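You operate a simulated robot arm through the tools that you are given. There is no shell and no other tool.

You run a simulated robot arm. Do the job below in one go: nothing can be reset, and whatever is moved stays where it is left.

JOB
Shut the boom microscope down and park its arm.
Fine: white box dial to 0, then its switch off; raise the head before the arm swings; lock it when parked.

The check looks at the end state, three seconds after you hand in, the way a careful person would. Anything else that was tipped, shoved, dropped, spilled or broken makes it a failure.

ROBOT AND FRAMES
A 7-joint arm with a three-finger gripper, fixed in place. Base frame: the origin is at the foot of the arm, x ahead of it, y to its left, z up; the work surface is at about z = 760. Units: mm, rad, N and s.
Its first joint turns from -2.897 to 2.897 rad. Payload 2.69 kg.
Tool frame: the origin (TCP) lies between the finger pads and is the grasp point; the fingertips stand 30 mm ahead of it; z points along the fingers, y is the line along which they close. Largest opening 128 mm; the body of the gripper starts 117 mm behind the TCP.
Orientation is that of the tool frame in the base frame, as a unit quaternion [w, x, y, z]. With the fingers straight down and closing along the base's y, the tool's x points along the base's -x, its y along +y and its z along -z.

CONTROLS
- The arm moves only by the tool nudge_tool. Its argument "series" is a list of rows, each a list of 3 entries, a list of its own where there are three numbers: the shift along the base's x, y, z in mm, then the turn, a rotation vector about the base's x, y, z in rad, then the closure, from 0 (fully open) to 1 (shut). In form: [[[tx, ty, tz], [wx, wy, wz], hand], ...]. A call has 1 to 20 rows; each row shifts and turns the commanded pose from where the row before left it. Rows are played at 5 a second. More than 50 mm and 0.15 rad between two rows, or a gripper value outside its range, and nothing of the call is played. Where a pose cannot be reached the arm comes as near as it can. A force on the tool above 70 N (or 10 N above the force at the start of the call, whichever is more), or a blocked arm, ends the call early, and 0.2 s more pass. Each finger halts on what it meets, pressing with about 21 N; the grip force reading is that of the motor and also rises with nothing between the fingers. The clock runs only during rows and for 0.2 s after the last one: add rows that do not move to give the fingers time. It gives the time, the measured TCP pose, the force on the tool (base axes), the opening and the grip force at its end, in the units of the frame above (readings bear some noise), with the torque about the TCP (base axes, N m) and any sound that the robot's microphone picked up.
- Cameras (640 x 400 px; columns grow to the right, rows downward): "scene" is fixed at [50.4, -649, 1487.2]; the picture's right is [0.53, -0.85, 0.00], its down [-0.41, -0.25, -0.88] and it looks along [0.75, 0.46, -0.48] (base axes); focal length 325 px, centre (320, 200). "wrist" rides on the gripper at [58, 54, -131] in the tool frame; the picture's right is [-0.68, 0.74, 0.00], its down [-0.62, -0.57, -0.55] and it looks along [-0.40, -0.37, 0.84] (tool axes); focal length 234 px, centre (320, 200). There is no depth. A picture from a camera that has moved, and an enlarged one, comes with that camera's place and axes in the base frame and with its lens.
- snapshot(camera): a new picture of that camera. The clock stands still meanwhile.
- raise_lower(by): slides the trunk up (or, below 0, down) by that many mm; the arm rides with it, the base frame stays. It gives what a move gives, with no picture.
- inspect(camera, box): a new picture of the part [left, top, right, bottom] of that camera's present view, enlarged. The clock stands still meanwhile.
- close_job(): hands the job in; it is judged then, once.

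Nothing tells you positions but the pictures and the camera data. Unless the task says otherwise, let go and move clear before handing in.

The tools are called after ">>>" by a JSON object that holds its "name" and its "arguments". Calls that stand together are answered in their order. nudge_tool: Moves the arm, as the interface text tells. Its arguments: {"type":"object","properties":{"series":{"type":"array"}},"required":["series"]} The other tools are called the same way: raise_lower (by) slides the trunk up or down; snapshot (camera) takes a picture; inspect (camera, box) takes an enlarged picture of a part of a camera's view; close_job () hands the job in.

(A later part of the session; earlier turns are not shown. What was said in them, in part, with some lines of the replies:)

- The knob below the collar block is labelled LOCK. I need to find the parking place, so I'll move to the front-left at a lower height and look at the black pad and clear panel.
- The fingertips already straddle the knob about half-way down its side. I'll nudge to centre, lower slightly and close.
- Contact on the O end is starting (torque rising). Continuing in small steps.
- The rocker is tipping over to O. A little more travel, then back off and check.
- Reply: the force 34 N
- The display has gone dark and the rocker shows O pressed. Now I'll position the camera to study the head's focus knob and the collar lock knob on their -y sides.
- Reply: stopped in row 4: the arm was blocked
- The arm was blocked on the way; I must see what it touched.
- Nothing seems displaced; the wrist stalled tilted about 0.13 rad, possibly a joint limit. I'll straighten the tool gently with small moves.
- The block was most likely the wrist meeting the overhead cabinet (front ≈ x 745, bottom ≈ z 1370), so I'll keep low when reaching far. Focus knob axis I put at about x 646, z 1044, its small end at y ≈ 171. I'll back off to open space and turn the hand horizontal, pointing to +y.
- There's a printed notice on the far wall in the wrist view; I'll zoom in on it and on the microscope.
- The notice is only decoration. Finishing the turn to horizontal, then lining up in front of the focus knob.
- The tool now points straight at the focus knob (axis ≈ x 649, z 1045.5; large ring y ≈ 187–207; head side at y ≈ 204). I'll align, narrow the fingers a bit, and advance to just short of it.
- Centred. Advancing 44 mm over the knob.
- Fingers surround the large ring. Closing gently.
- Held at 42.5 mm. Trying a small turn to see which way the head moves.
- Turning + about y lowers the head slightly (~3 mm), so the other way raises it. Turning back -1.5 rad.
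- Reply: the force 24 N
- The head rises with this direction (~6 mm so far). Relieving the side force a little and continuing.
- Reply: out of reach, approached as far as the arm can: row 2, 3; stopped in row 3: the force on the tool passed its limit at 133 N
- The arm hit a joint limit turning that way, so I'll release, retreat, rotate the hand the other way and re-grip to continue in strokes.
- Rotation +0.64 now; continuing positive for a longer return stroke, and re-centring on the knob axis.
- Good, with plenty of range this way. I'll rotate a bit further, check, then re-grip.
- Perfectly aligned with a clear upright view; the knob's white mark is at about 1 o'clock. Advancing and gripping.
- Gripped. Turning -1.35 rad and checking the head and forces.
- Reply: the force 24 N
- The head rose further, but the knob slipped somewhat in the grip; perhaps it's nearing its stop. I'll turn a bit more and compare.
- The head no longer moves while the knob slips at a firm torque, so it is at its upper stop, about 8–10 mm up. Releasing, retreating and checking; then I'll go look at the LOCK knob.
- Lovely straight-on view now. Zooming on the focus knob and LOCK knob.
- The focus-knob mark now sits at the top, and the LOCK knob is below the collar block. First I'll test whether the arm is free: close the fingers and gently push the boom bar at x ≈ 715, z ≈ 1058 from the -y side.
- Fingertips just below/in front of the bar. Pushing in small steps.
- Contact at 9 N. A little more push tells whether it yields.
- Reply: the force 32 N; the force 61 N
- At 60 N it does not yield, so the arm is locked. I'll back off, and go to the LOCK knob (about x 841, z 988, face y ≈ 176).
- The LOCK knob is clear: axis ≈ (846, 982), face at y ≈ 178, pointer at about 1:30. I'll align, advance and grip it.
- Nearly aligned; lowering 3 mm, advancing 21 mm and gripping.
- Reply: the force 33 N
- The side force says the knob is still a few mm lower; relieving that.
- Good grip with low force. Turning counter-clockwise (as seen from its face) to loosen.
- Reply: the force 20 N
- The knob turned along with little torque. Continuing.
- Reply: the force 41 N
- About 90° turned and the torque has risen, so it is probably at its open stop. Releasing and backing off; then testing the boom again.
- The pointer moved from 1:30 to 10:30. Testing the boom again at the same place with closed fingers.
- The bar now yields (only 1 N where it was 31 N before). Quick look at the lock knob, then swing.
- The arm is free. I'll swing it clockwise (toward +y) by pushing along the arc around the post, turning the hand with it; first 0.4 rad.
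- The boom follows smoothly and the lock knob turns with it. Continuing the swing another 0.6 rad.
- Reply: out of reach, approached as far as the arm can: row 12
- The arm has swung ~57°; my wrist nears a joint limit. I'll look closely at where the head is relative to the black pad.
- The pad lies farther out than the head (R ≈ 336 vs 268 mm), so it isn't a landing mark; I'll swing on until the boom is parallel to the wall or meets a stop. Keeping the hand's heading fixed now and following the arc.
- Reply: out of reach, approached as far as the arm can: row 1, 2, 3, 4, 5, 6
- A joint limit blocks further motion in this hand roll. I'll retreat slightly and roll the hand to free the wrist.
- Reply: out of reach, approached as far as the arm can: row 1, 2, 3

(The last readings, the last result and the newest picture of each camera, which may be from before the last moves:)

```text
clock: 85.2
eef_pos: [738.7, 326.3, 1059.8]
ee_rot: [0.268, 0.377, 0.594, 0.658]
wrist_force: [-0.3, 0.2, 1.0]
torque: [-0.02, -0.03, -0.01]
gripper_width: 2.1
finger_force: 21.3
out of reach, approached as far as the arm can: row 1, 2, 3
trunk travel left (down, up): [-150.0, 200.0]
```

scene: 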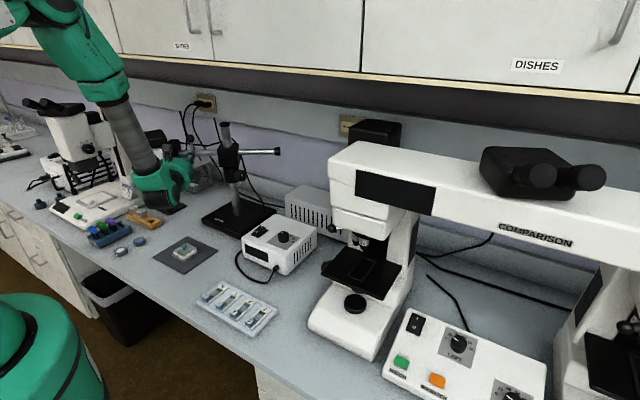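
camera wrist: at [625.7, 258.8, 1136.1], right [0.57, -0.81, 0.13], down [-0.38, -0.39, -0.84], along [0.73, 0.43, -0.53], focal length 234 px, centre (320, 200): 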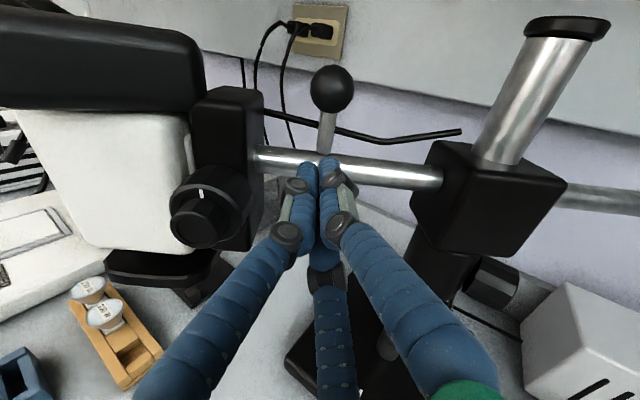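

Rolling the hand relieved it. A bit more roll, then continue pushing along the arc.

>>> {"name": "nudge_tool", "arguments": {"series": [[[0, 0, 0], [-0.107, -0.073, 0], 1.0], [[0, 0, 0], [-0.107, -0.073, 0], 1.0], [[0, 0, 0], [-0.107, -0.073, 0], 1.0], [[0, 0, 0], [-0.107, -0.073, 0], 1.0], [[0, 0, 0], [0, 0, 0], 1.0]]}}

>>> {"name": "nudge_tool", "arguments": {"series": [[[5.5, 3.8, 0], [0, 0, -0.05], 1.0], [[5.5, 3.8, 0], [0, 0, -0.05], 1.0], [[5.6, 3.9, 0], [0, 0, -0.05], 1.0], [[0, 0, 0], [0, 0, 0], 1.0]]}}

>>> {"name": "snapshot", "arguments": {"camera": "wrist"}}

>>> {"name": "inspect", "arguments": {"camera": "scene", "box": [100, 80, 320, 240]}}

```text
clock: 86.4
eef_pos: [738.9, 325.1, 1060.7]
ee_rot: [0.424, 0.215, 0.674, 0.565]
wrist_force: [0.2, -0.2, 0.0]
torque: [-0.01, 0.02, -0.01]
gripper_width: 2.4
finger_force: 21.1
trunk travel left (down, up): [-150.0, 200.0]
```

```text
clock: 87.4
eef_pos: [745.1, 327.0, 1063.1]
ee_rot: [0.428, 0.219, 0.674, 0.561]
wrist_force: [0.3, -0.7, -0.6]
torque: [0.01, -0.01, 0.0]
gripper_width: 2.0
finger_force: 20.7
out of reach, approached as far as the arm can: row 1, 2, 3
trunk travel left (down, up): [-150.0, 200.0]
```

```text
taken
camera wrist: at [596.2, 312.4, 1095.7], right [0.23, -0.32, 0.92], down [-0.01, -0.94, -0.33], along [0.97, 0.06, -0.22], focal length 234 px, centre (320, 200)
```

wrist: 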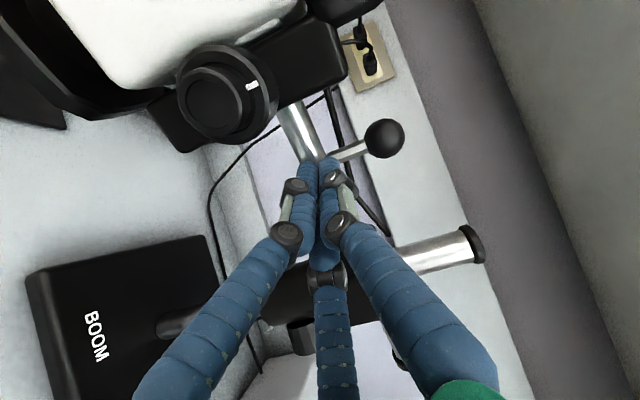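

```text
2.50 times, centred on (210, 160) of scene
camera zoom: at [50.4, -649.0, 1487.2], right [0.53, -0.85, 0.0], down [-0.41, -0.25, -0.88], along [0.75, 0.46, -0.48], focal length 814 px, centre (595, 300)
```

zoom: 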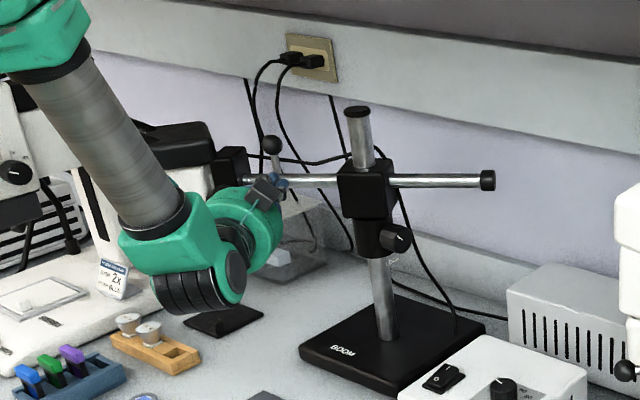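

The wrist can't point farther forward while level. I'll retreat a little and pitch the hand downward ~40° so it can push forward more naturally.

>>> {"name": "nudge_tool", "arguments": {"series": [[[-20, -14, 0], [0, 0, 0.15], 1.0], [[-20, -14, 0], [0, 0, 0], 1.0], [[0, 0, 0], [-0.079, 0.1155, 0], 1.0], [[0, 0, 0], [-0.079, 0.1155, 0], 1.0], [[0, 0, 0], [-0.079, 0.1155, 0], 1.0], [[0, 0, 0], [-0.079, 0.1155, 0], 1.0], [[0, 0, 0], [-0.079, 0.1155, 0], 1.0], [[0, 0, 0], [0, 0, 0], 1.0]]}}

>>> {"name": "snapshot", "arguments": {"camera": "wrist"}}

>>> {"name": "snapshot", "arguments": {"camera": "scene"}}

```text
clock: 89.2
eef_pos: [705.1, 298.9, 1063.9]
ee_rot: [0.216, 0.261, 0.868, 0.362]
wrist_force: [0.5, 0.0, 0.0]
torque: [-0.03, 0.02, 0.02]
gripper_width: 1.9
finger_force: 20.7
trunk travel left (down, up): [-150.0, 200.0]
```

```text
taken
camera wrist: at [602.2, 300.1, 1177.7], right [0.74, 0.03, 0.67], down [0.0, -1.0, 0.05], along [0.67, -0.04, -0.74], focal length 234 px, centre (320, 200)
```

wrist: 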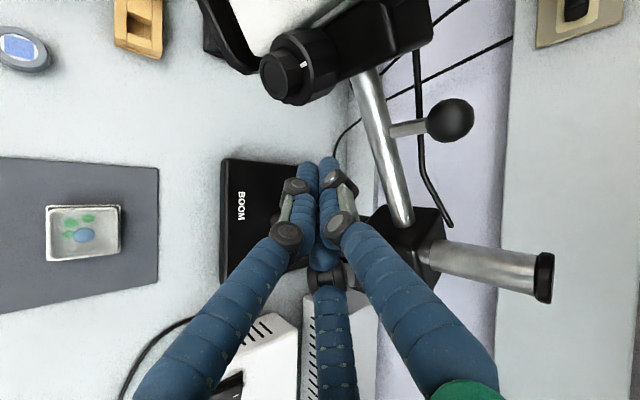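

```text
taken
```

scene: 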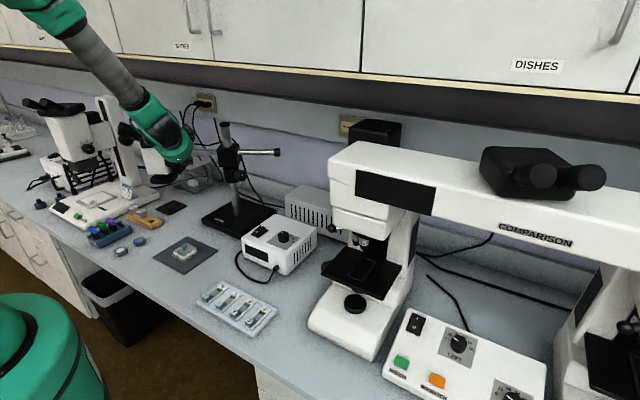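

Now free to move. I'll yaw the hand to point more toward +x, set the tip at bar height, and check before pushing.

>>> {"name": "nudge_tool", "arguments": {"series": [[[3, 3, 2], [0, 0, -0.15], 1.0], [[3, 3, 2], [0, 0, -0.15], 1.0], [[3, 3, 2], [0, 0, -0.15], 1.0], [[9, 10, 0], [0, 0, 0], 1.0], [[0, 0, 0], [0, 0, 0], 1.0]]}}

>>> {"name": "snapshot", "arguments": {"camera": "wrist"}}

```text
clock: 90.4
eef_pos: [720.4, 315.3, 1065.2]
ee_rot: [0.293, 0.447, 0.789, 0.303]
wrist_force: [0.7, 1.2, 0.0]
torque: [-0.02, -0.02, 0.01]
gripper_width: 2.4
finger_force: 21.4
out of reach, approached as far as the arm can: row 3
trunk travel left (down, up): [-150.0, 200.0]
```

```text
taken
camera wrist: at [628.2, 361.8, 1179.8], right [0.68, -0.29, 0.67], down [-0.44, -0.9, 0.05], along [0.59, -0.33, -0.74], focal length 234 px, centre (320, 200)
```

wrist: 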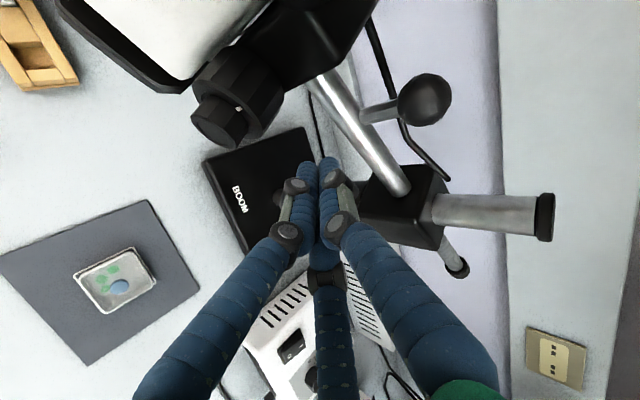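

Good orientation. Approaching the bar in small steps.

>>> {"name": "nudge_tool", "arguments": {"series": [[[7, 7, 3], [0, 0, 0], 1.0], [[6, 6, 2], [0, 0, 0], 1.0], [[5, 5, 0], [0, 0, 0], 1.0], [[0, 0, 0], [0, 0, 0], 1.0]]}}

>>> {"name": "inspect", "arguments": {"camera": "wrist", "box": [230, 60, 450, 230]}}

>>> {"name": "inspect", "arguments": {"camera": "scene", "box": [100, 60, 320, 220]}}

```text
clock: 91.4
eef_pos: [737.9, 332.9, 1071.5]
ee_rot: [0.292, 0.448, 0.788, 0.305]
wrist_force: [0.1, 0.1, 0.7]
torque: [0.0, 0.0, 0.02]
gripper_width: 2.2
finger_force: 21.0
trunk travel left (down, up): [-150.0, 200.0]
```

```text
2.35 times, centred on (340, 145) of wrist
camera zoom: at [645.3, 378.9, 1185.0], right [0.68, -0.29, 0.67], down [-0.44, -0.9, 0.05], along [0.59, -0.33, -0.74], focal length 551 px, centre (273, 329)
```

zoom: 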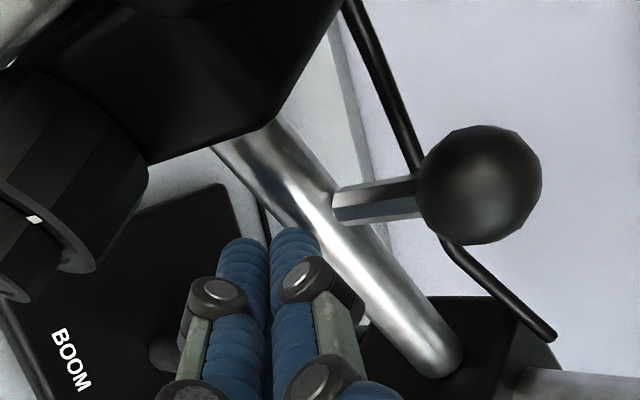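

```text
2.50 times, centred on (210, 140) of scene
camera zoom: at [50.4, -649.0, 1487.2], right [0.53, -0.85, 0.0], down [-0.41, -0.25, -0.88], along [0.75, 0.46, -0.48], focal length 814 px, centre (595, 350)
```

zoom: 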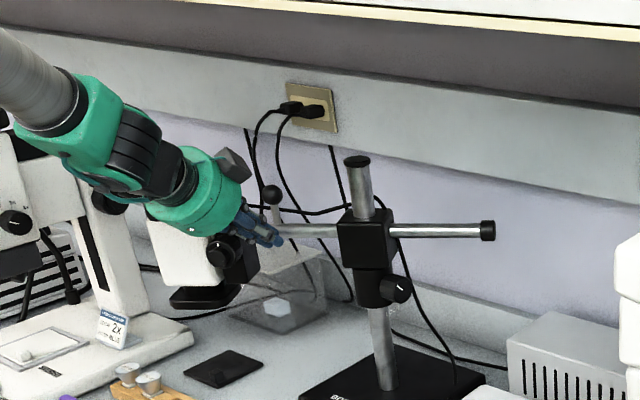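

Tips at the bar. Pushing along the arc toward 70°.

>>> {"name": "nudge_tool", "arguments": {"series": [[[6, 4.5, 0], [0, 0, 0], 1.0], [[6, 4.3, 0], [0, 0, 0], 1.0], [[6, 4.2, 0], [0, 0, 0], 1.0], [[6, 4, 0], [0, 0, 0], 1.0], [[0, 0, 0], [0, 0, 0], 1.0]]}}

>>> {"name": "inspect", "arguments": {"camera": "wrist", "box": [200, 40, 480, 260]}}

>>> {"name": "inspect", "arguments": {"camera": "scene", "box": [100, 60, 320, 220]}}

```text
clock: 92.6
eef_pos: [762.4, 350.4, 1071.0]
ee_rot: [0.292, 0.447, 0.788, 0.306]
wrist_force: [0.4, 0.3, 0.4]
torque: [0.02, 0.01, 0.0]
gripper_width: 2.3
finger_force: 20.6
trunk travel left (down, up): [-150.0, 200.0]
```

```text
1.82 times, centred on (340, 150) of wrist
camera zoom: at [669.2, 397.2, 1185.0], right [0.68, -0.29, 0.67], down [-0.44, -0.9, 0.05], along [0.59, -0.33, -0.74], focal length 426 px, centre (284, 291)
```

zoom: 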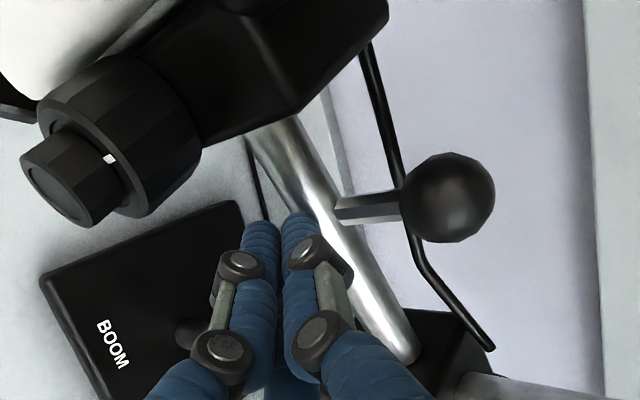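

```text
2.50 times, centred on (210, 140) of scene
camera zoom: at [50.4, -649.0, 1487.2], right [0.53, -0.85, 0.0], down [-0.41, -0.25, -0.88], along [0.75, 0.46, -0.48], focal length 814 px, centre (595, 350)
```

zoom: 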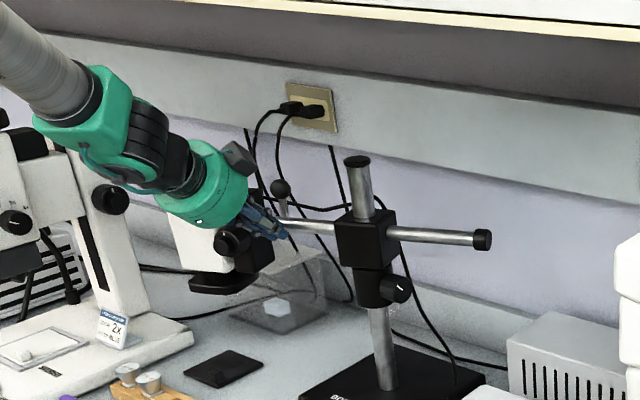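

Moving freely, no resistance. Continuing to about 90°.

>>> {"name": "nudge_tool", "arguments": {"series": [[[7, 3.4, 0], [0, 0, 0], 1.0], [[7, 3.3, 0], [0, 0, 0], 1.0], [[7, 3.3, 0], [0, 0, 0], 1.0], [[0, 0, 0], [0, 0, 0], 1.0]]}}

>>> {"name": "nudge_tool", "arguments": {"series": [[[7, 2.2, 0], [0, 0, 0], 1.0], [[7, 2, 0], [0, 0, 0], 1.0], [[7, 1.8, 0], [0, 0, 0], 1.0], [[0, 0, 0], [0, 0, 0], 1.0]]}}

>>> {"name": "snapshot", "arguments": {"camera": "wrist"}}

>>> {"name": "inspect", "arguments": {"camera": "scene", "box": [100, 60, 320, 220]}}

```text
clock: 93.6
eef_pos: [782.2, 360.6, 1070.5]
ee_rot: [0.292, 0.448, 0.788, 0.305]
wrist_force: [-1.1, -0.4, -0.5]
torque: [-0.01, -0.02, 0.02]
gripper_width: 2.2
finger_force: 20.9
trunk travel left (down, up): [-150.0, 200.0]
```

```text
clock: 94.6
eef_pos: [803.4, 365.9, 1071.1]
ee_rot: [0.291, 0.447, 0.788, 0.305]
wrist_force: [0.1, 0.1, 0.6]
torque: [0.01, -0.02, -0.02]
gripper_width: 2.2
finger_force: 20.8
trunk travel left (down, up): [-150.0, 200.0]
```

```text
taken
camera wrist: at [710.7, 413.0, 1184.4], right [0.68, -0.29, 0.67], down [-0.44, -0.9, 0.05], along [0.59, -0.33, -0.74], focal length 234 px, centre (320, 200)
```

wrist: 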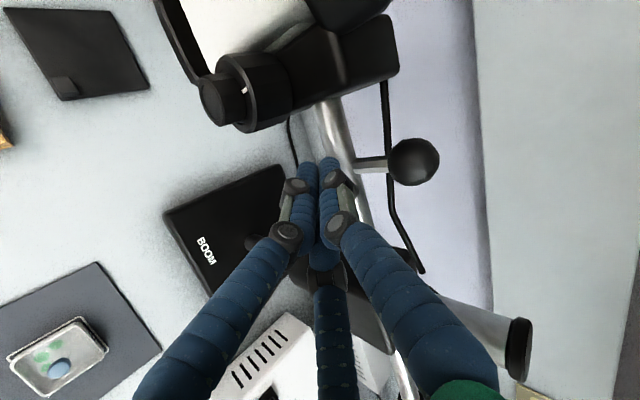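

```text
2.50 times, centred on (210, 140) of scene
camera zoom: at [50.4, -649.0, 1487.2], right [0.53, -0.85, 0.0], down [-0.41, -0.25, -0.88], along [0.75, 0.46, -0.48], focal length 814 px, centre (595, 350)
```

zoom: 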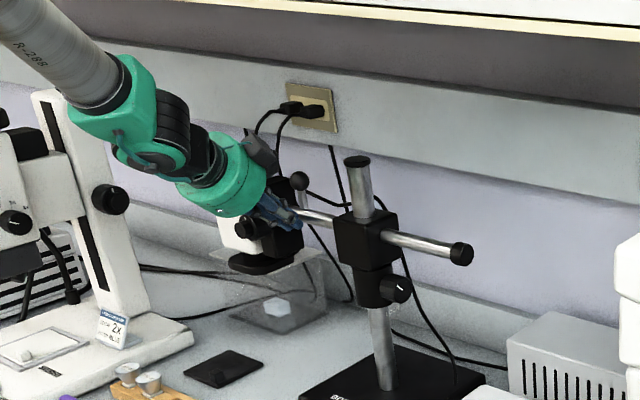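

The boom is near 82–85°, roughly parallel with the wall, base unmoved. I'll push a bit more to square it and see whether there's an end stop.

>>> {"name": "nudge_tool", "arguments": {"series": [[[6, 1, 0], [0, 0, 0], 1.0], [[6, 0.8, 0], [0, 0, 0], 1.0], [[0, 0, 0], [0, 0, 0], 1.0]]}}

>>> {"name": "snapshot", "arguments": {"camera": "wrist"}}

>>> {"name": "inspect", "arguments": {"camera": "scene", "box": [140, 80, 320, 220]}}

```text
clock: 95.2
eef_pos: [805.9, 368.7, 1069.5]
ee_rot: [0.29, 0.447, 0.789, 0.304]
wrist_force: [-51.3, -19.4, 27.1]
torque: [0.17, -0.5, -0.22]
gripper_width: 2.1
finger_force: 21.1
trunk travel left (down, up): [-150.0, 200.0]
stopped in row 3: the force on the tool passed its limit at 78 N (the readings are from after the stop); the commanded pose is now the measured one
```

```text
taken
camera wrist: at [714.0, 413.2, 1185.0], right [0.68, -0.29, 0.67], down [-0.43, -0.9, 0.05], along [0.59, -0.33, -0.74], focal length 234 px, centre (320, 200)
```

wrist: 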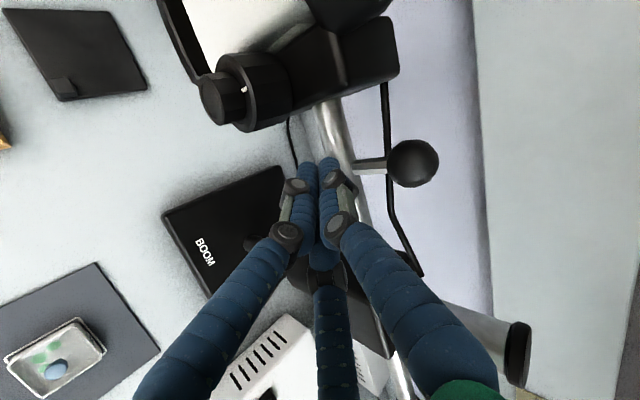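

```text
2.86 times, centred on (230, 150) of scene
camera zoom: at [50.4, -649.0, 1487.2], right [0.53, -0.85, 0.0], down [-0.41, -0.25, -0.88], along [0.75, 0.46, -0.48], focal length 930 px, centre (577, 343)
```

zoom: 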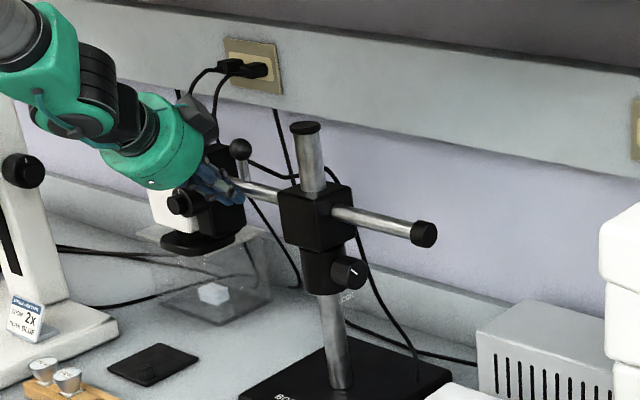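

It met a firm stop at about 84° — the park stop. Nothing else moved. I'll back off, then re-orient the hand toward +y in the open space in front to lock the knob.

>>> {"name": "nudge_tool", "arguments": {"series": [[[-12, -4, 8], [0, 0, 0], 1.0], [[-25, -8, 20], [0, 0, 0], 1.0], [[-35, -12, 20], [0, 0, 0], 1.0], [[-45, -15, 0], [0, 0, 0], 1.0], [[-45, -20, 0], [0, 0, 0], 1.0], [[-45, -25, 0], [0, 0, 0], 1.0], [[-45, -25, 0], [0, 0, 0], 0.8], [[-40, -20, 0], [0, 0, 0], 0.55], [[0, 0, 0], [0, 0, 0], 0.55]]}}

>>> {"name": "snapshot", "arguments": {"camera": "wrist"}}

>>> {"name": "snapshot", "arguments": {"camera": "scene"}}

```text
refused: row 6 steps farther than a row can; nothing moved
```

```text
taken
camera wrist: at [714.0, 413.2, 1185.0], right [0.68, -0.29, 0.67], down [-0.43, -0.9, 0.05], along [0.59, -0.33, -0.74], focal length 234 px, centre (320, 200)
```

wrist: 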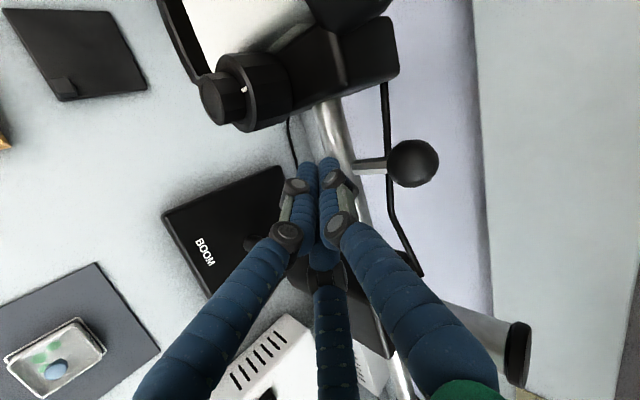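

```text
taken
```

scene: 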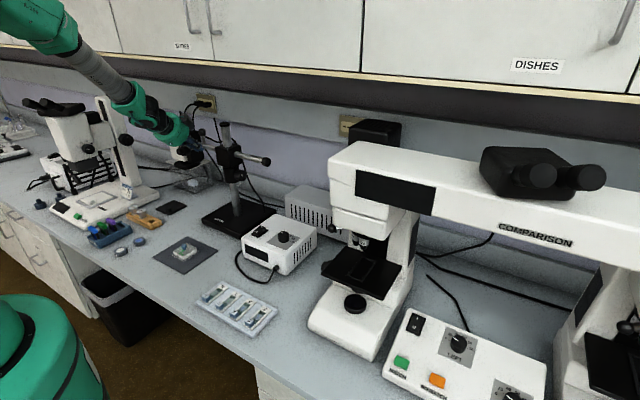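

One row was a little too long; sending the retreat again with shorter steps.

>>> {"name": "nudge_tool", "arguments": {"series": [[[-12, -4, 8], [0, 0, 0], 1.0], [[-25, -8, 20], [0, 0, 0], 1.0], [[-35, -12, 20], [0, 0, 0], 1.0], [[-42, -15, 0], [0, 0, 0], 1.0], [[-42, -20, 0], [0, 0, 0], 1.0], [[-42, -22, 0], [0, 0, 0], 1.0], [[-42, -22, 0], [0, 0, 0], 0.8], [[-42, -20, 0], [0, 0, 0], 0.55], [[0, 0, 0], [0, 0, 0], 0.55]]}}

>>> {"name": "snapshot", "arguments": {"camera": "wrist"}}

>>> {"name": "inspect", "arguments": {"camera": "scene", "box": [100, 60, 320, 220]}}

```text
clock: 97.2
eef_pos: [526.6, 245.1, 1115.3]
ee_rot: [0.29, 0.447, 0.79, 0.304]
wrist_force: [-0.7, -0.6, 0.4]
torque: [0.0, -0.01, 0.0]
gripper_width: 57.8
finger_force: 0.1
trunk travel left (down, up): [-150.0, 200.0]
```

```text
taken
camera wrist: at [433.9, 290.0, 1230.7], right [0.68, -0.29, 0.67], down [-0.43, -0.9, 0.05], along [0.59, -0.33, -0.74], focal length 234 px, centre (320, 200)
```

wrist: 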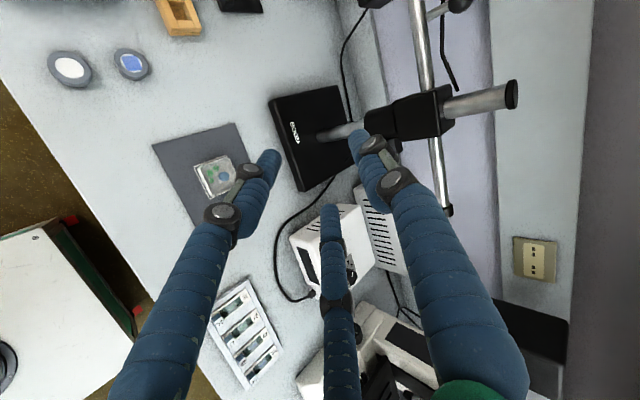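

```text
2.50 times, centred on (210, 140) of scene
camera zoom: at [50.4, -649.0, 1487.2], right [0.53, -0.85, 0.0], down [-0.41, -0.25, -0.88], along [0.75, 0.46, -0.48], focal length 814 px, centre (595, 350)
```

zoom: 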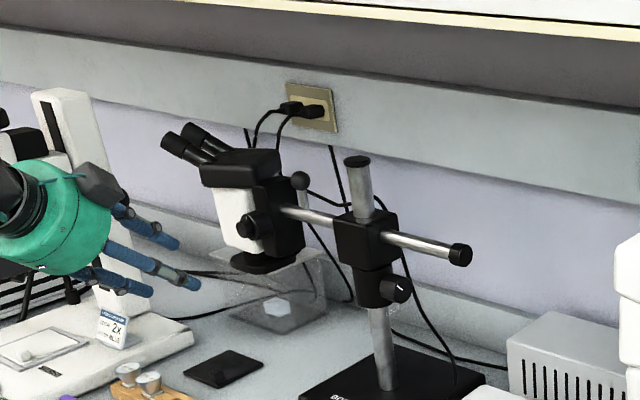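

The arm is parked nearly parallel to the wall. Now rotating the hand to point +y in this open space.

>>> {"name": "nudge_tool", "arguments": {"series": [[[0, -10, 0], [-0.0206, -0.1022, 0.0999], 0.55], [[0, -10, 0], [-0.0206, -0.1022, 0.0999], 0.55], [[0, -10, 0], [-0.0206, -0.1022, 0.0999], 0.55], [[0, -10, 0], [-0.0206, -0.1022, 0.0999], 0.55], [[0, -10, 0], [-0.0206, -0.1022, 0.0999], 0.55], [[0, -10, 0], [-0.0206, -0.1022, 0.0999], 0.55], [[0, -10, 0], [-0.0206, -0.1022, 0.0999], 0.55], [[0, -10, 0], [-0.0206, -0.1022, 0.0999], 0.55], [[0, -10, 0], [-0.0206, -0.1022, 0.0999], 0.55], [[0, -10, 0], [-0.0206, -0.1022, 0.0999], 0.55], [[0, -10, -5], [-0.0206, -0.1022, 0.0999], 0.55], [[0, -10, -5], [-0.0206, -0.1022, 0.0999], 0.55], [[0, -10, -5], [-0.0206, -0.1022, 0.0999], 0.55], [[0, -10, -5], [-0.0206, -0.1022, 0.0999], 0.55], [[0, -10, -5], [-0.0206, -0.1022, 0.0999], 0.55], [[0, 0, 0], [0, 0, 0], 0.55]]}}

>>> {"name": "snapshot", "arguments": {"camera": "wrist"}}

>>> {"name": "snapshot", "arguments": {"camera": "scene"}}

```text
clock: 100.6
eef_pos: [528.9, 95.6, 1088.7]
ee_rot: [0.502, -0.499, 0.5, 0.5]
wrist_force: [0.2, -0.3, 0.2]
torque: [0.02, 0.02, 0.05]
gripper_width: 57.5
finger_force: 0.0
trunk travel left (down, up): [-150.0, 200.0]
```

```text
taken
camera wrist: at [475.0, -34.4, 1031.6], right [-0.74, 0.0, 0.68], down [0.56, -0.55, 0.62], along [0.37, 0.83, 0.41], focal length 234 px, centre (320, 200)
```

wrist: 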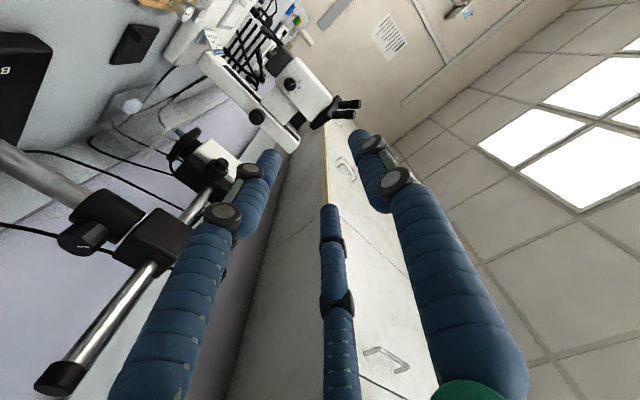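

```text
taken
```

scene: 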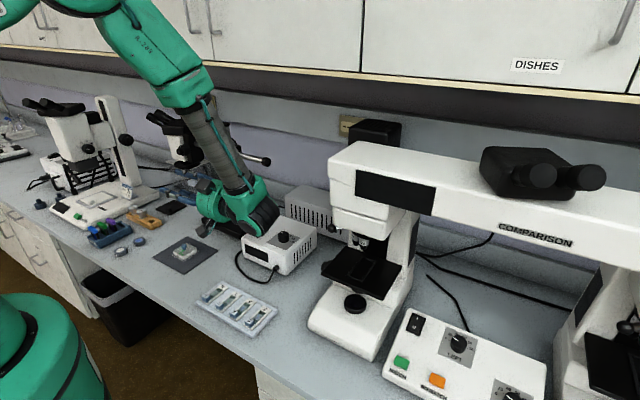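

Orientation is exact. Rolling slightly so the camera stays to the left of the hand, then moving to the LOCK knob, staying under the boom's rear rod.

>>> {"name": "nudge_tool", "arguments": {"series": [[[0, 0, 0], [0, 0.15, 0], 0.55], [[0, 0, 0], [0, 0.15, 0], 0.55], [[0, 0, 0], [0, 0.15, 0], 0.55], [[39, 2, -14], [0, 0, 0], 0.55], [[39, 2, -14], [0, 0, 0], 0.55], [[39, 2, -14], [0, 0, 0], 0.55], [[39, 2, -14], [0, 0, 0], 0.55], [[39, 2, -14], [0, 0, 0], 0.55], [[39, 2, -14], [0, 0, 0], 0.55], [[39, 2, -14], [0, 0, 0], 0.55], [[39, 2, -13], [0, 0, 0], 0.55], [[0, 0, 0], [0, 0, 0], 0.55]]}}

>>> {"name": "snapshot", "arguments": {"camera": "wrist"}}

>>> {"name": "inspect", "arguments": {"camera": "scene", "box": [180, 110, 340, 240]}}

```text
clock: 103.2
eef_pos: [840.3, 111.2, 977.9]
ee_rot: [0.377, -0.375, 0.6, 0.598]
wrist_force: [0.2, -0.9, -0.1]
torque: [0.05, 0.02, 0.05]
gripper_width: 57.8
finger_force: 0.1
trunk travel left (down, up): [-150.0, 200.0]
```

```text
taken
camera wrist: at [766.7, -19.6, 950.4], right [-0.37, 0.0, 0.93], down [0.78, -0.55, 0.31], along [0.51, 0.83, 0.2], focal length 234 px, centre (320, 200)
```

wrist: 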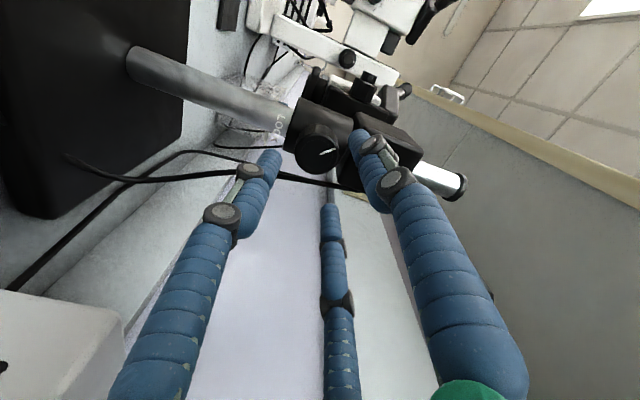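

```text
3.08 times, centred on (260, 175) of scene
camera zoom: at [50.4, -649.0, 1487.2], right [0.53, -0.85, 0.0], down [-0.41, -0.25, -0.88], along [0.75, 0.46, -0.48], focal length 1001 px, centre (505, 277)
```

zoom: 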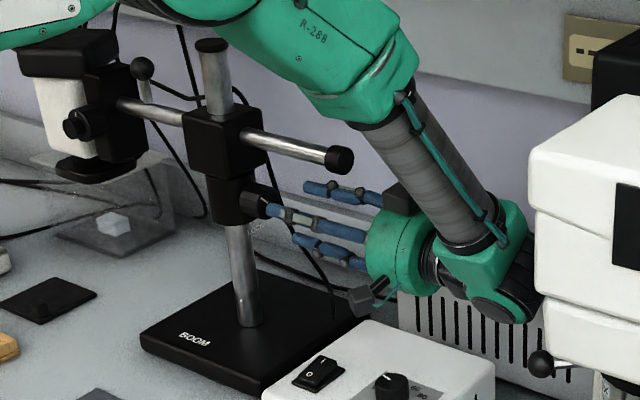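

Everything clears. Aligning to the earlier grip point (844.5, 164, 977) and gripping the LOCK knob.

>>> {"name": "nudge_tool", "arguments": {"series": [[[4, 0, -0.7], [0, -0.12, 0], 0.57], [[0, 20, 0], [0, 0, 0], 0.57], [[0, 20, 0], [0, 0, 0], 0.57], [[0, 12.5, 0], [0, 0, 0], 0.57], [[0, 0, 0], [0, 0, 0], 0.57]]}}

>>> {"name": "inspect", "arguments": {"camera": "wrist", "box": [220, 60, 420, 230]}}

>>> {"name": "inspect", "arguments": {"camera": "scene", "box": [180, 110, 340, 240]}}

```text
clock: 104.4
eef_pos: [844.9, 164.0, 977.5]
ee_rot: [0.411, -0.41, 0.576, 0.576]
wrist_force: [0.0, -0.1, 0.1]
torque: [0.0, -0.02, 0.0]
gripper_width: 54.9
finger_force: 0.1
trunk travel left (down, up): [-150.0, 200.0]
```

```text
2.35 times, centred on (320, 145) of wrist
camera zoom: at [775.3, 33.8, 941.4], right [-0.48, 0.0, 0.88], down [0.73, -0.55, 0.4], along [0.48, 0.83, 0.26], focal length 551 px, centre (320, 329)
```

zoom: 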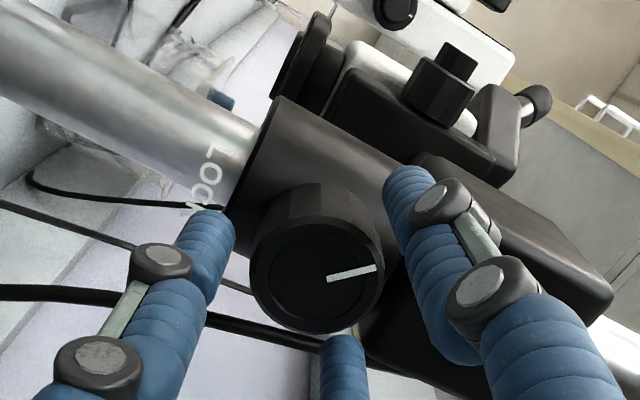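

```text
3.08 times, centred on (260, 175) of scene
camera zoom: at [50.4, -649.0, 1487.2], right [0.53, -0.85, 0.0], down [-0.41, -0.25, -0.88], along [0.75, 0.46, -0.48], focal length 1001 px, centre (505, 277)
```

zoom: 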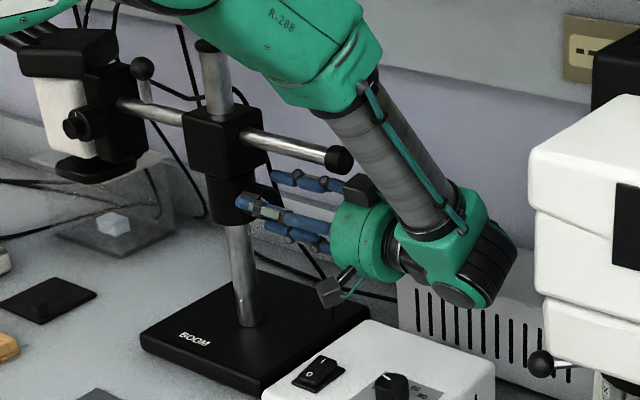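

Closing on the knob and turning clockwise (as seen from its face) to lock.

>>> {"name": "nudge_tool", "arguments": {"series": [[[0, 0, 0], [0, 0, 0], 0.66], [[0, 0, 0], [0, 0, 0], 0.74], [[0, 0, 0], [0, 0, 0], 0.9], [[0, 0, 0], [0, 0, 0], 0.9]]}}

>>> {"name": "nudge_tool", "arguments": {"series": [[[0, 0, 0], [0, 0.15, 0], 0.9], [[0, 0, 0], [0, 0.15, 0], 0.9], [[0, 0, 0], [0, 0.15, 0], 0.9], [[0, 0, 0], [0, 0.15, 0], 0.9], [[0, 0, 0], [0, 0.15, 0], 0.9], [[0, 0, 0], [0, 0, 0], 0.9]]}}

>>> {"name": "inspect", "arguments": {"camera": "wrist", "box": [220, 60, 420, 230]}}

```text
clock: 105.4
eef_pos: [844.4, 163.3, 976.7]
ee_rot: [0.411, -0.411, 0.576, 0.576]
wrist_force: [-6.9, -0.5, -10.7]
torque: [-0.23, -0.01, 0.12]
gripper_width: 40.9
finger_force: 45.2
trunk travel left (down, up): [-150.0, 200.0]
```

```text
clock: 106.8
eef_pos: [846.0, 164.8, 976.3]
ee_rot: [0.172, -0.17, 0.687, 0.685]
wrist_force: [-8.1, -13.1, -14.4]
torque: [-0.51, -0.02, 0.26]
gripper_width: 40.8
finger_force: 45.0
trunk travel left (down, up): [-150.0, 200.0]
```

```text
2.35 times, centred on (320, 145) of wrist
camera zoom: at [768.0, 33.7, 998.5], right [0.25, 0.0, 0.97], down [0.81, -0.55, -0.21], along [0.53, 0.83, -0.14], focal length 551 px, centre (320, 329)
```

zoom: 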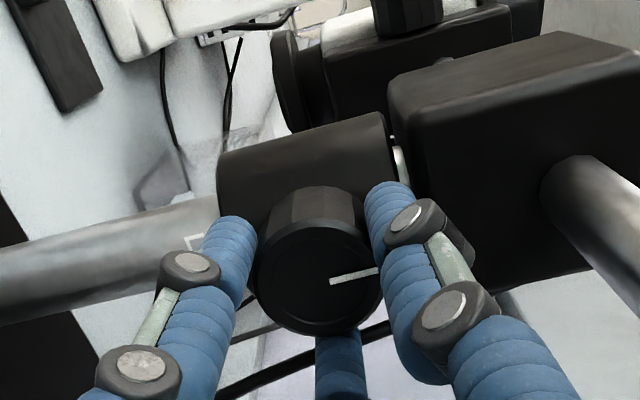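

The knob follows. Continuing the second half of the turn.

>>> {"name": "nudge_tool", "arguments": {"series": [[[-0.5, -1, -1], [0, 0.15, 0], 0.9], [[0, 0, 0], [0, 0.15, 0], 0.9], [[0, 0, 0], [0, 0.15, 0], 0.9], [[0, 0, 0], [0, 0.15, 0], 0.9], [[0, 0, 0], [0, 0.15, 0], 0.9], [[0, 0, 0], [0, 0, 0], 0.9]]}}

>>> {"name": "inspect", "arguments": {"camera": "wrist", "box": [220, 60, 420, 230]}}

>>> {"name": "inspect", "arguments": {"camera": "scene", "box": [180, 110, 340, 240]}}

```text
clock: 108.2
eef_pos: [844.6, 164.8, 976.7]
ee_rot: [-0.09, 0.091, 0.702, 0.7]
wrist_force: [5.8, 11.1, 3.0]
torque: [0.25, 0.01, -0.1]
gripper_width: 40.8
finger_force: 45.2
trunk travel left (down, up): [-150.0, 200.0]
```

```text
2.35 times, centred on (320, 145) of wrist
camera zoom: at [802.5, 33.7, 1045.6], right [0.84, 0.0, 0.54], down [0.45, -0.55, -0.7], along [0.3, 0.83, -0.47], focal length 551 px, centre (320, 329)
```

zoom: 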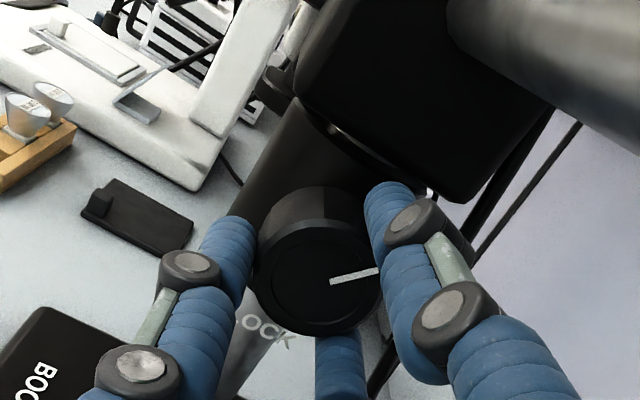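

```text
3.08 times, centred on (260, 175) of scene
camera zoom: at [50.4, -649.0, 1487.2], right [0.53, -0.85, 0.0], down [-0.41, -0.25, -0.88], along [0.75, 0.46, -0.48], focal length 1001 px, centre (505, 277)
```

zoom: 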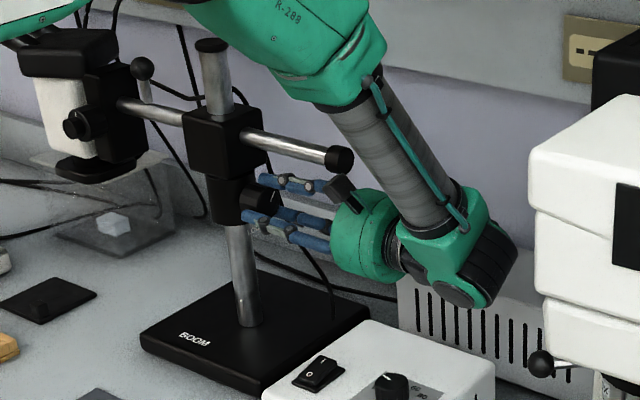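

The pointer is back at about its original locked angle (~48°). A little more to make sure it is firmly tight.

>>> {"name": "nudge_tool", "arguments": {"series": [[[0, -0.5, 0], [0, 0.08, 0], 0.95], [[0, 0, 0], [0, 0.08, 0], 0.95], [[0, 0, 0], [0, 0, 0], 0.95]]}}

>>> {"name": "inspect", "arguments": {"camera": "wrist", "box": [220, 60, 420, 230]}}

```text
clock: 109.0
eef_pos: [845.1, 162.7, 977.0]
ee_rot: [-0.148, 0.148, 0.693, 0.69]
wrist_force: [13.0, 16.3, 7.5]
torque: [0.07, -0.58, -0.34]
gripper_width: 41.1
finger_force: 45.2
trunk travel left (down, up): [-150.0, 200.0]
```

```text
2.35 times, centred on (320, 145) of wrist
camera zoom: at [813.7, 33.0, 1051.3], right [0.92, 0.0, 0.4], down [0.33, -0.55, -0.76], along [0.22, 0.83, -0.51], focal length 551 px, centre (320, 329)
```

zoom: 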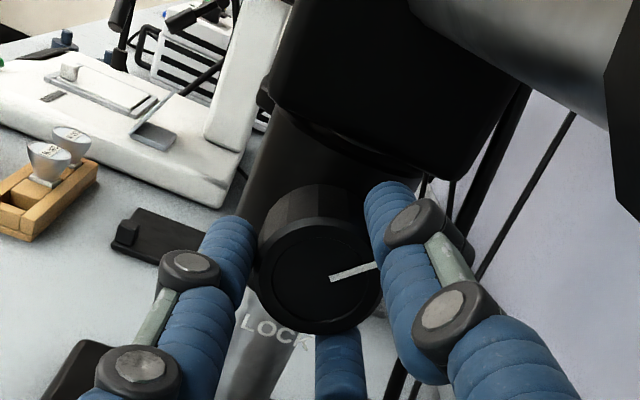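

The torque rose against a stop: locked. Releasing and retreating straight back, then to open space.

>>> {"name": "nudge_tool", "arguments": {"series": [[[0, 0, 0], [0, 0, 0], 0.6], [[0, 0, 0], [0, 0, 0], 0.55], [[0, -20, 0], [0, 0, 0], 0.55], [[0, -30, 0], [0, 0, 0], 0.55], [[0, 0, 0], [0, 0, 0], 0.55]]}}

>>> {"name": "snapshot", "arguments": {"camera": "wrist"}}

>>> {"name": "inspect", "arguments": {"camera": "wrist", "box": [260, 80, 400, 220]}}

>>> {"name": "inspect", "arguments": {"camera": "scene", "box": [140, 90, 340, 260]}}

```text
clock: 110.2
eef_pos: [843.4, 110.7, 975.3]
ee_rot: [-0.146, 0.147, 0.693, 0.691]
wrist_force: [-0.2, -0.5, 0.5]
torque: [0.02, 0.01, 0.0]
gripper_width: 57.6
finger_force: 0.0
trunk travel left (down, up): [-150.0, 200.0]
```

```text
taken
camera wrist: at [812.3, -18.9, 1050.4], right [0.92, 0.0, 0.4], down [0.33, -0.55, -0.77], along [0.22, 0.83, -0.51], focal length 234 px, centre (320, 200)
```

wrist: 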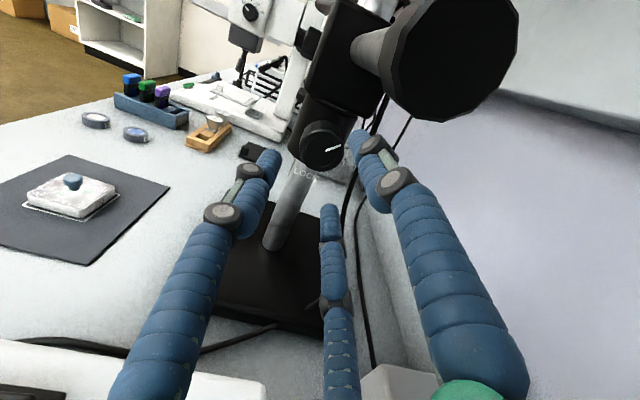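

```text
2.86 times, centred on (330, 150) of wrist
camera zoom: at [812.3, -18.9, 1050.4], right [0.92, 0.0, 0.4], down [0.33, -0.55, -0.77], along [0.22, 0.83, -0.51], focal length 669 px, centre (291, 343)
```

zoom: 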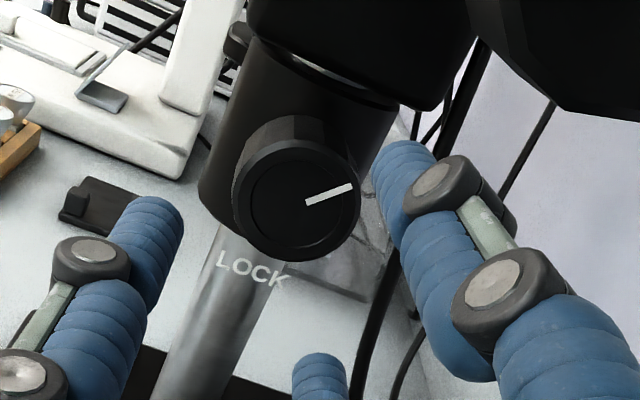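

```text
2.35 times, centred on (240, 175) of scene
camera zoom: at [50.4, -649.0, 1487.2], right [0.53, -0.85, 0.0], down [-0.41, -0.25, -0.88], along [0.75, 0.46, -0.48], focal length 766 px, centre (508, 259)
```

zoom: 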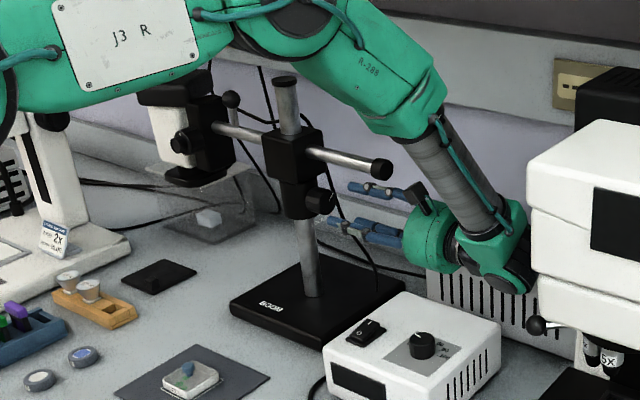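

The LOCK pointer is back at its original angle. Retreating along the way I came, then a final overall check.

>>> {"name": "nudge_tool", "arguments": {"series": [[[-39, -2, 13], [0, 0, 0], 0.55], [[-39, -2, 14], [0, 0, 0], 0.55], [[-39, -2, 14], [0, 0, 0], 0.55], [[-39, -2, 14], [0, 0, 0], 0.55], [[-39, -2, 14], [0, 0, 0], 0.55], [[-39, -2, 14], [0, 0, 0], 0.55], [[-39, -2, 14], [0, 0, 0], 0.55], [[-39, -2, 14], [0, 0, 0], 0.55], [[-40, 0, 20], [0, 0, 0], 0.55], [[-40, 0, 20], [0, 0, 0], 0.55], [[0, 0, 0], [0, 0, 0], 0.55]]}}

>>> {"name": "snapshot", "arguments": {"camera": "wrist"}}

>>> {"name": "snapshot", "arguments": {"camera": "scene"}}

```text
clock: 112.6
eef_pos: [448.3, 95.9, 1128.1]
ee_rot: [-0.147, 0.147, 0.693, 0.69]
wrist_force: [-0.6, 0.0, -0.5]
torque: [-0.04, -0.02, -0.06]
gripper_width: 57.5
finger_force: 0.0
trunk travel left (down, up): [-150.0, 200.0]
```

```text
taken
camera wrist: at [418.0, -34.1, 1203.4], right [0.92, 0.0, 0.4], down [0.33, -0.55, -0.76], along [0.22, 0.83, -0.51], focal length 234 px, centre (320, 200)
```

wrist: 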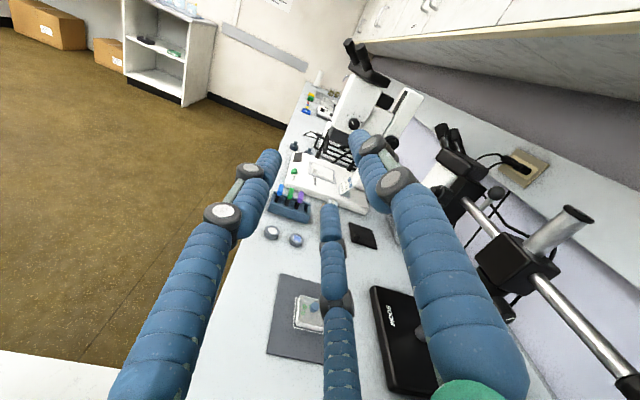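

```text
taken
```

scene: 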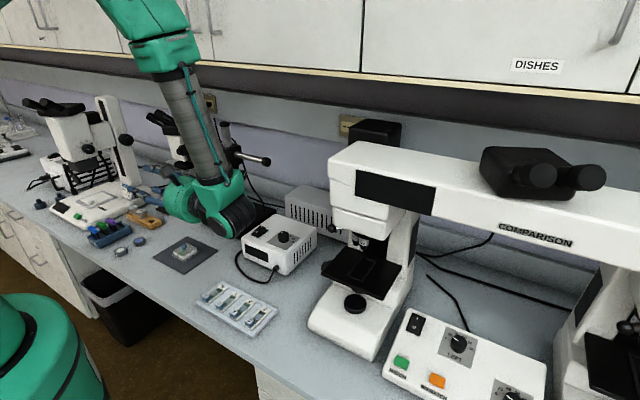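

>>> {"name": "inspect", "arguments": {"camera": "wrist", "box": [400, 100, 640, 340]}}

>>> {"name": "inspect", "arguments": {"camera": "scene", "box": [230, 200, 330, 290]}}

```text
1.67 times, centred on (520, 220) of wrist
camera zoom: at [418.0, -34.1, 1203.4], right [0.92, 0.0, 0.4], down [0.33, -0.55, -0.76], along [0.22, 0.83, -0.51], focal length 390 px, centre (-13, 167)
```

zoom: 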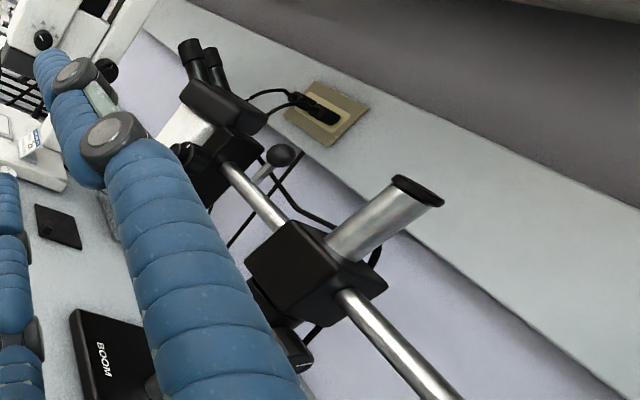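

```text
4.44 times, centred on (280, 245) of scene
camera zoom: at [50.4, -649.0, 1487.2], right [0.53, -0.85, 0.0], down [-0.41, -0.25, -0.88], along [0.75, 0.46, -0.48], focal length 1446 px, centre (498, 0)
```

zoom: 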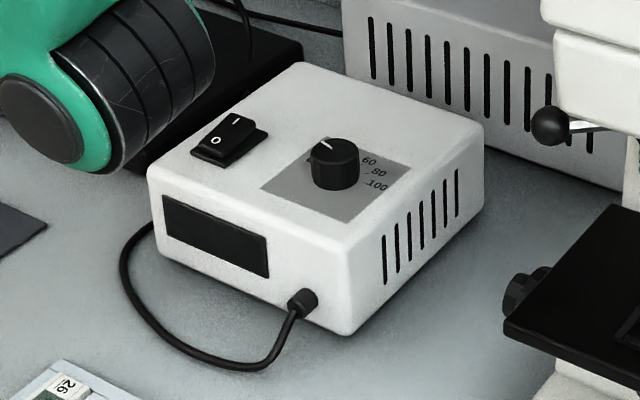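

Box is dark, dial on 0, switch on O. I'll lift the arm away a little to get a clear last look at the parked microscope.

>>> {"name": "nudge_tool", "arguments": {"series": [[[-20, 0, 40], [0, 0, 0], 0.3], [[-20, 0, 40], [0, 0, 0], 0.3], [[-20, 0, 40], [0, 0, 0], 0.3], [[-20, 0, 30], [0, 0, 0], 0.3], [[0, 0, 0], [0, 0, 0], 0.3]]}}

>>> {"name": "snapshot", "arguments": {"camera": "scene"}}

>>> {"name": "inspect", "arguments": {"camera": "scene", "box": [130, 90, 290, 230]}}

>>> {"name": "snapshot", "arguments": {"camera": "wrist"}}

```text
clock: 113.8
eef_pos: [371.5, 95.5, 1281.3]
ee_rot: [-0.146, 0.146, 0.693, 0.69]
wrist_force: [-0.6, 0.4, 0.5]
torque: [-0.03, 0.01, -0.06]
gripper_width: 89.4
finger_force: 0.1
trunk travel left (down, up): [-150.0, 200.0]
```

```text
taken
```

scene: 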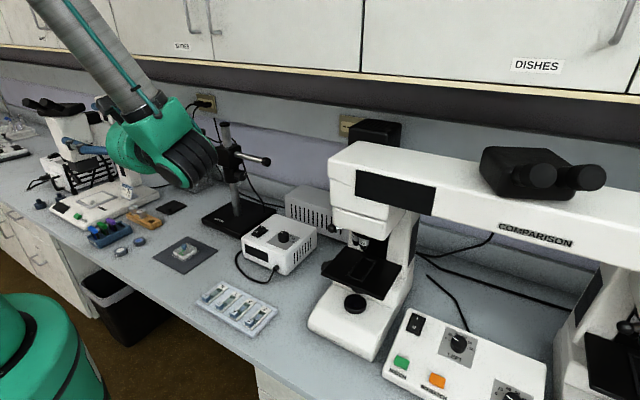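

```text
2.86 times, centred on (210, 160) of scene
camera zoom: at [50.4, -649.0, 1487.2], right [0.53, -0.85, 0.0], down [-0.41, -0.25, -0.88], along [0.75, 0.46, -0.48], focal length 930 px, centre (634, 314)
```

zoom: 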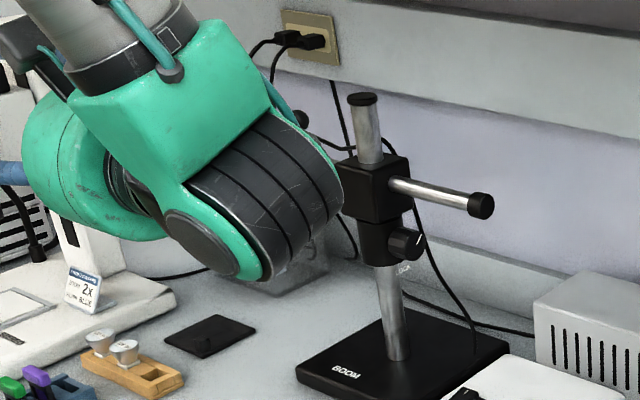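

```text
taken
camera wrist: at [340.3, -34.6, 1355.2], right [0.92, 0.0, 0.4], down [0.33, -0.55, -0.76], along [0.22, 0.83, -0.51], focal length 234 px, centre (320, 200)
```

wrist: 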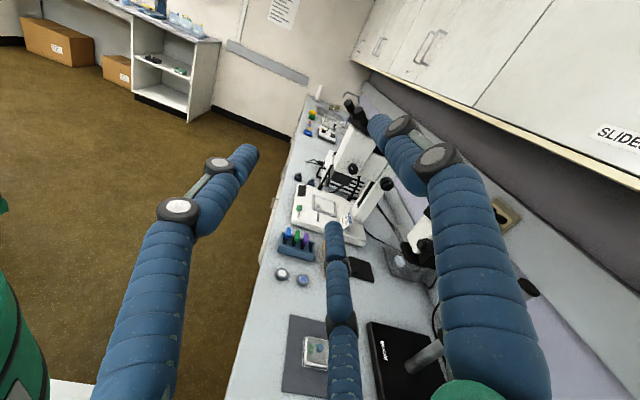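

The arm still hides the head; shifting left in free space for the final look.

>>> {"name": "nudge_tool", "arguments": {"series": [[[-10, 45, 10], [0, 0, 0], 0.3], [[-10, 45, 10], [0, 0, 0], 0.3], [[-10, 45, 0], [0, 0, 0], 0.3], [[-10, 45, 0], [0, 0, 0], 0.3], [[0, 45, 0], [0, 0, 0], 0.3], [[0, 0, 0], [0, 0, 0], 0.3]]}}

>>> {"name": "inspect", "arguments": {"camera": "scene", "box": [130, 90, 290, 230]}}

>>> {"name": "snapshot", "arguments": {"camera": "scene"}}

```text
clock: 115.2
eef_pos: [332.0, 322.3, 1298.0]
ee_rot: [-0.146, 0.148, 0.693, 0.69]
wrist_force: [0.3, 0.4, -1.1]
torque: [0.05, 0.01, 0.0]
gripper_width: 89.4
finger_force: 0.1
trunk travel left (down, up): [-150.0, 200.0]
```

```text
2.86 times, centred on (210, 160) of scene
camera zoom: at [50.4, -649.0, 1487.2], right [0.53, -0.85, 0.0], down [-0.41, -0.25, -0.88], along [0.75, 0.46, -0.48], focal length 930 px, centre (634, 314)
```

zoom: 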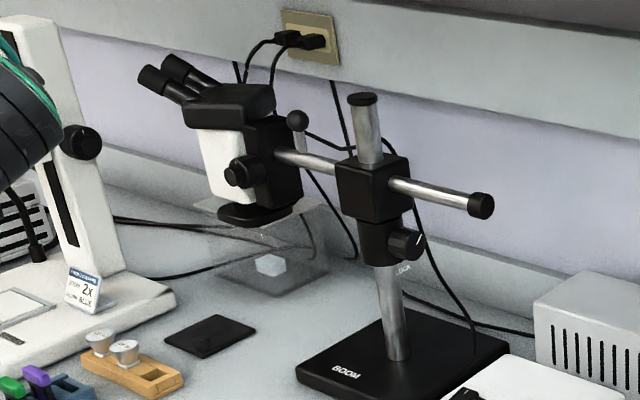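

```text
taken
```

scene: 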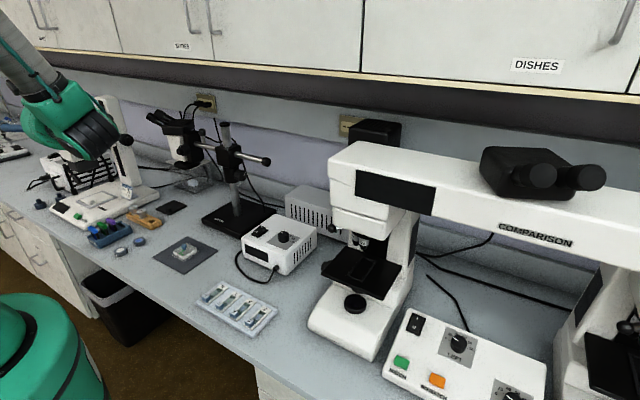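

The boom microscope's box is off and its arm is parked and locked, so I'm handing in. The dial is at 0, the rocker is on O and the display is dark. The head went up to its stop before the swing. The arm is against its end stop, roughly along the wall, and the LOCK knob is tight. I saw nothing else moved, and my hand is clear.

>>> {"name": "close_job", "arguments": {}}

```text
The job is handed in.
```

I shut the boom microscope down, parked its arm and handed the job in; I don't have the check's result.

- **White box:** the dial is on 0 and the switch is on O. The display is dark.
- **Head:** raised to the top of its travel, about 8 mm, before the arm moved.
- **Arm:** I loosened the LOCK knob and swung the arm left until it met a firm stop, roughly parallel to the wall. No parking mark was visible, so I took that stop as the parked position.
- **Lock:** the LOCK knob is turned back to the angle it started at, where it stopped firmly. I did not push the arm again afterwards to test it.

There were four hard contacts on the way:
- My wrist was blocked once, probably by the overhead cabinet.
- The force reached 133 N when the arm ran out of travel while turning the focus knob.
- I pushed on the boom with about 60 N to find out whether it was locked.
- The push into the end stop reached 78 N.

I saw nothing tipped, shoved or damaged in the pictures afterwards. The gripper is open and clear of everything.
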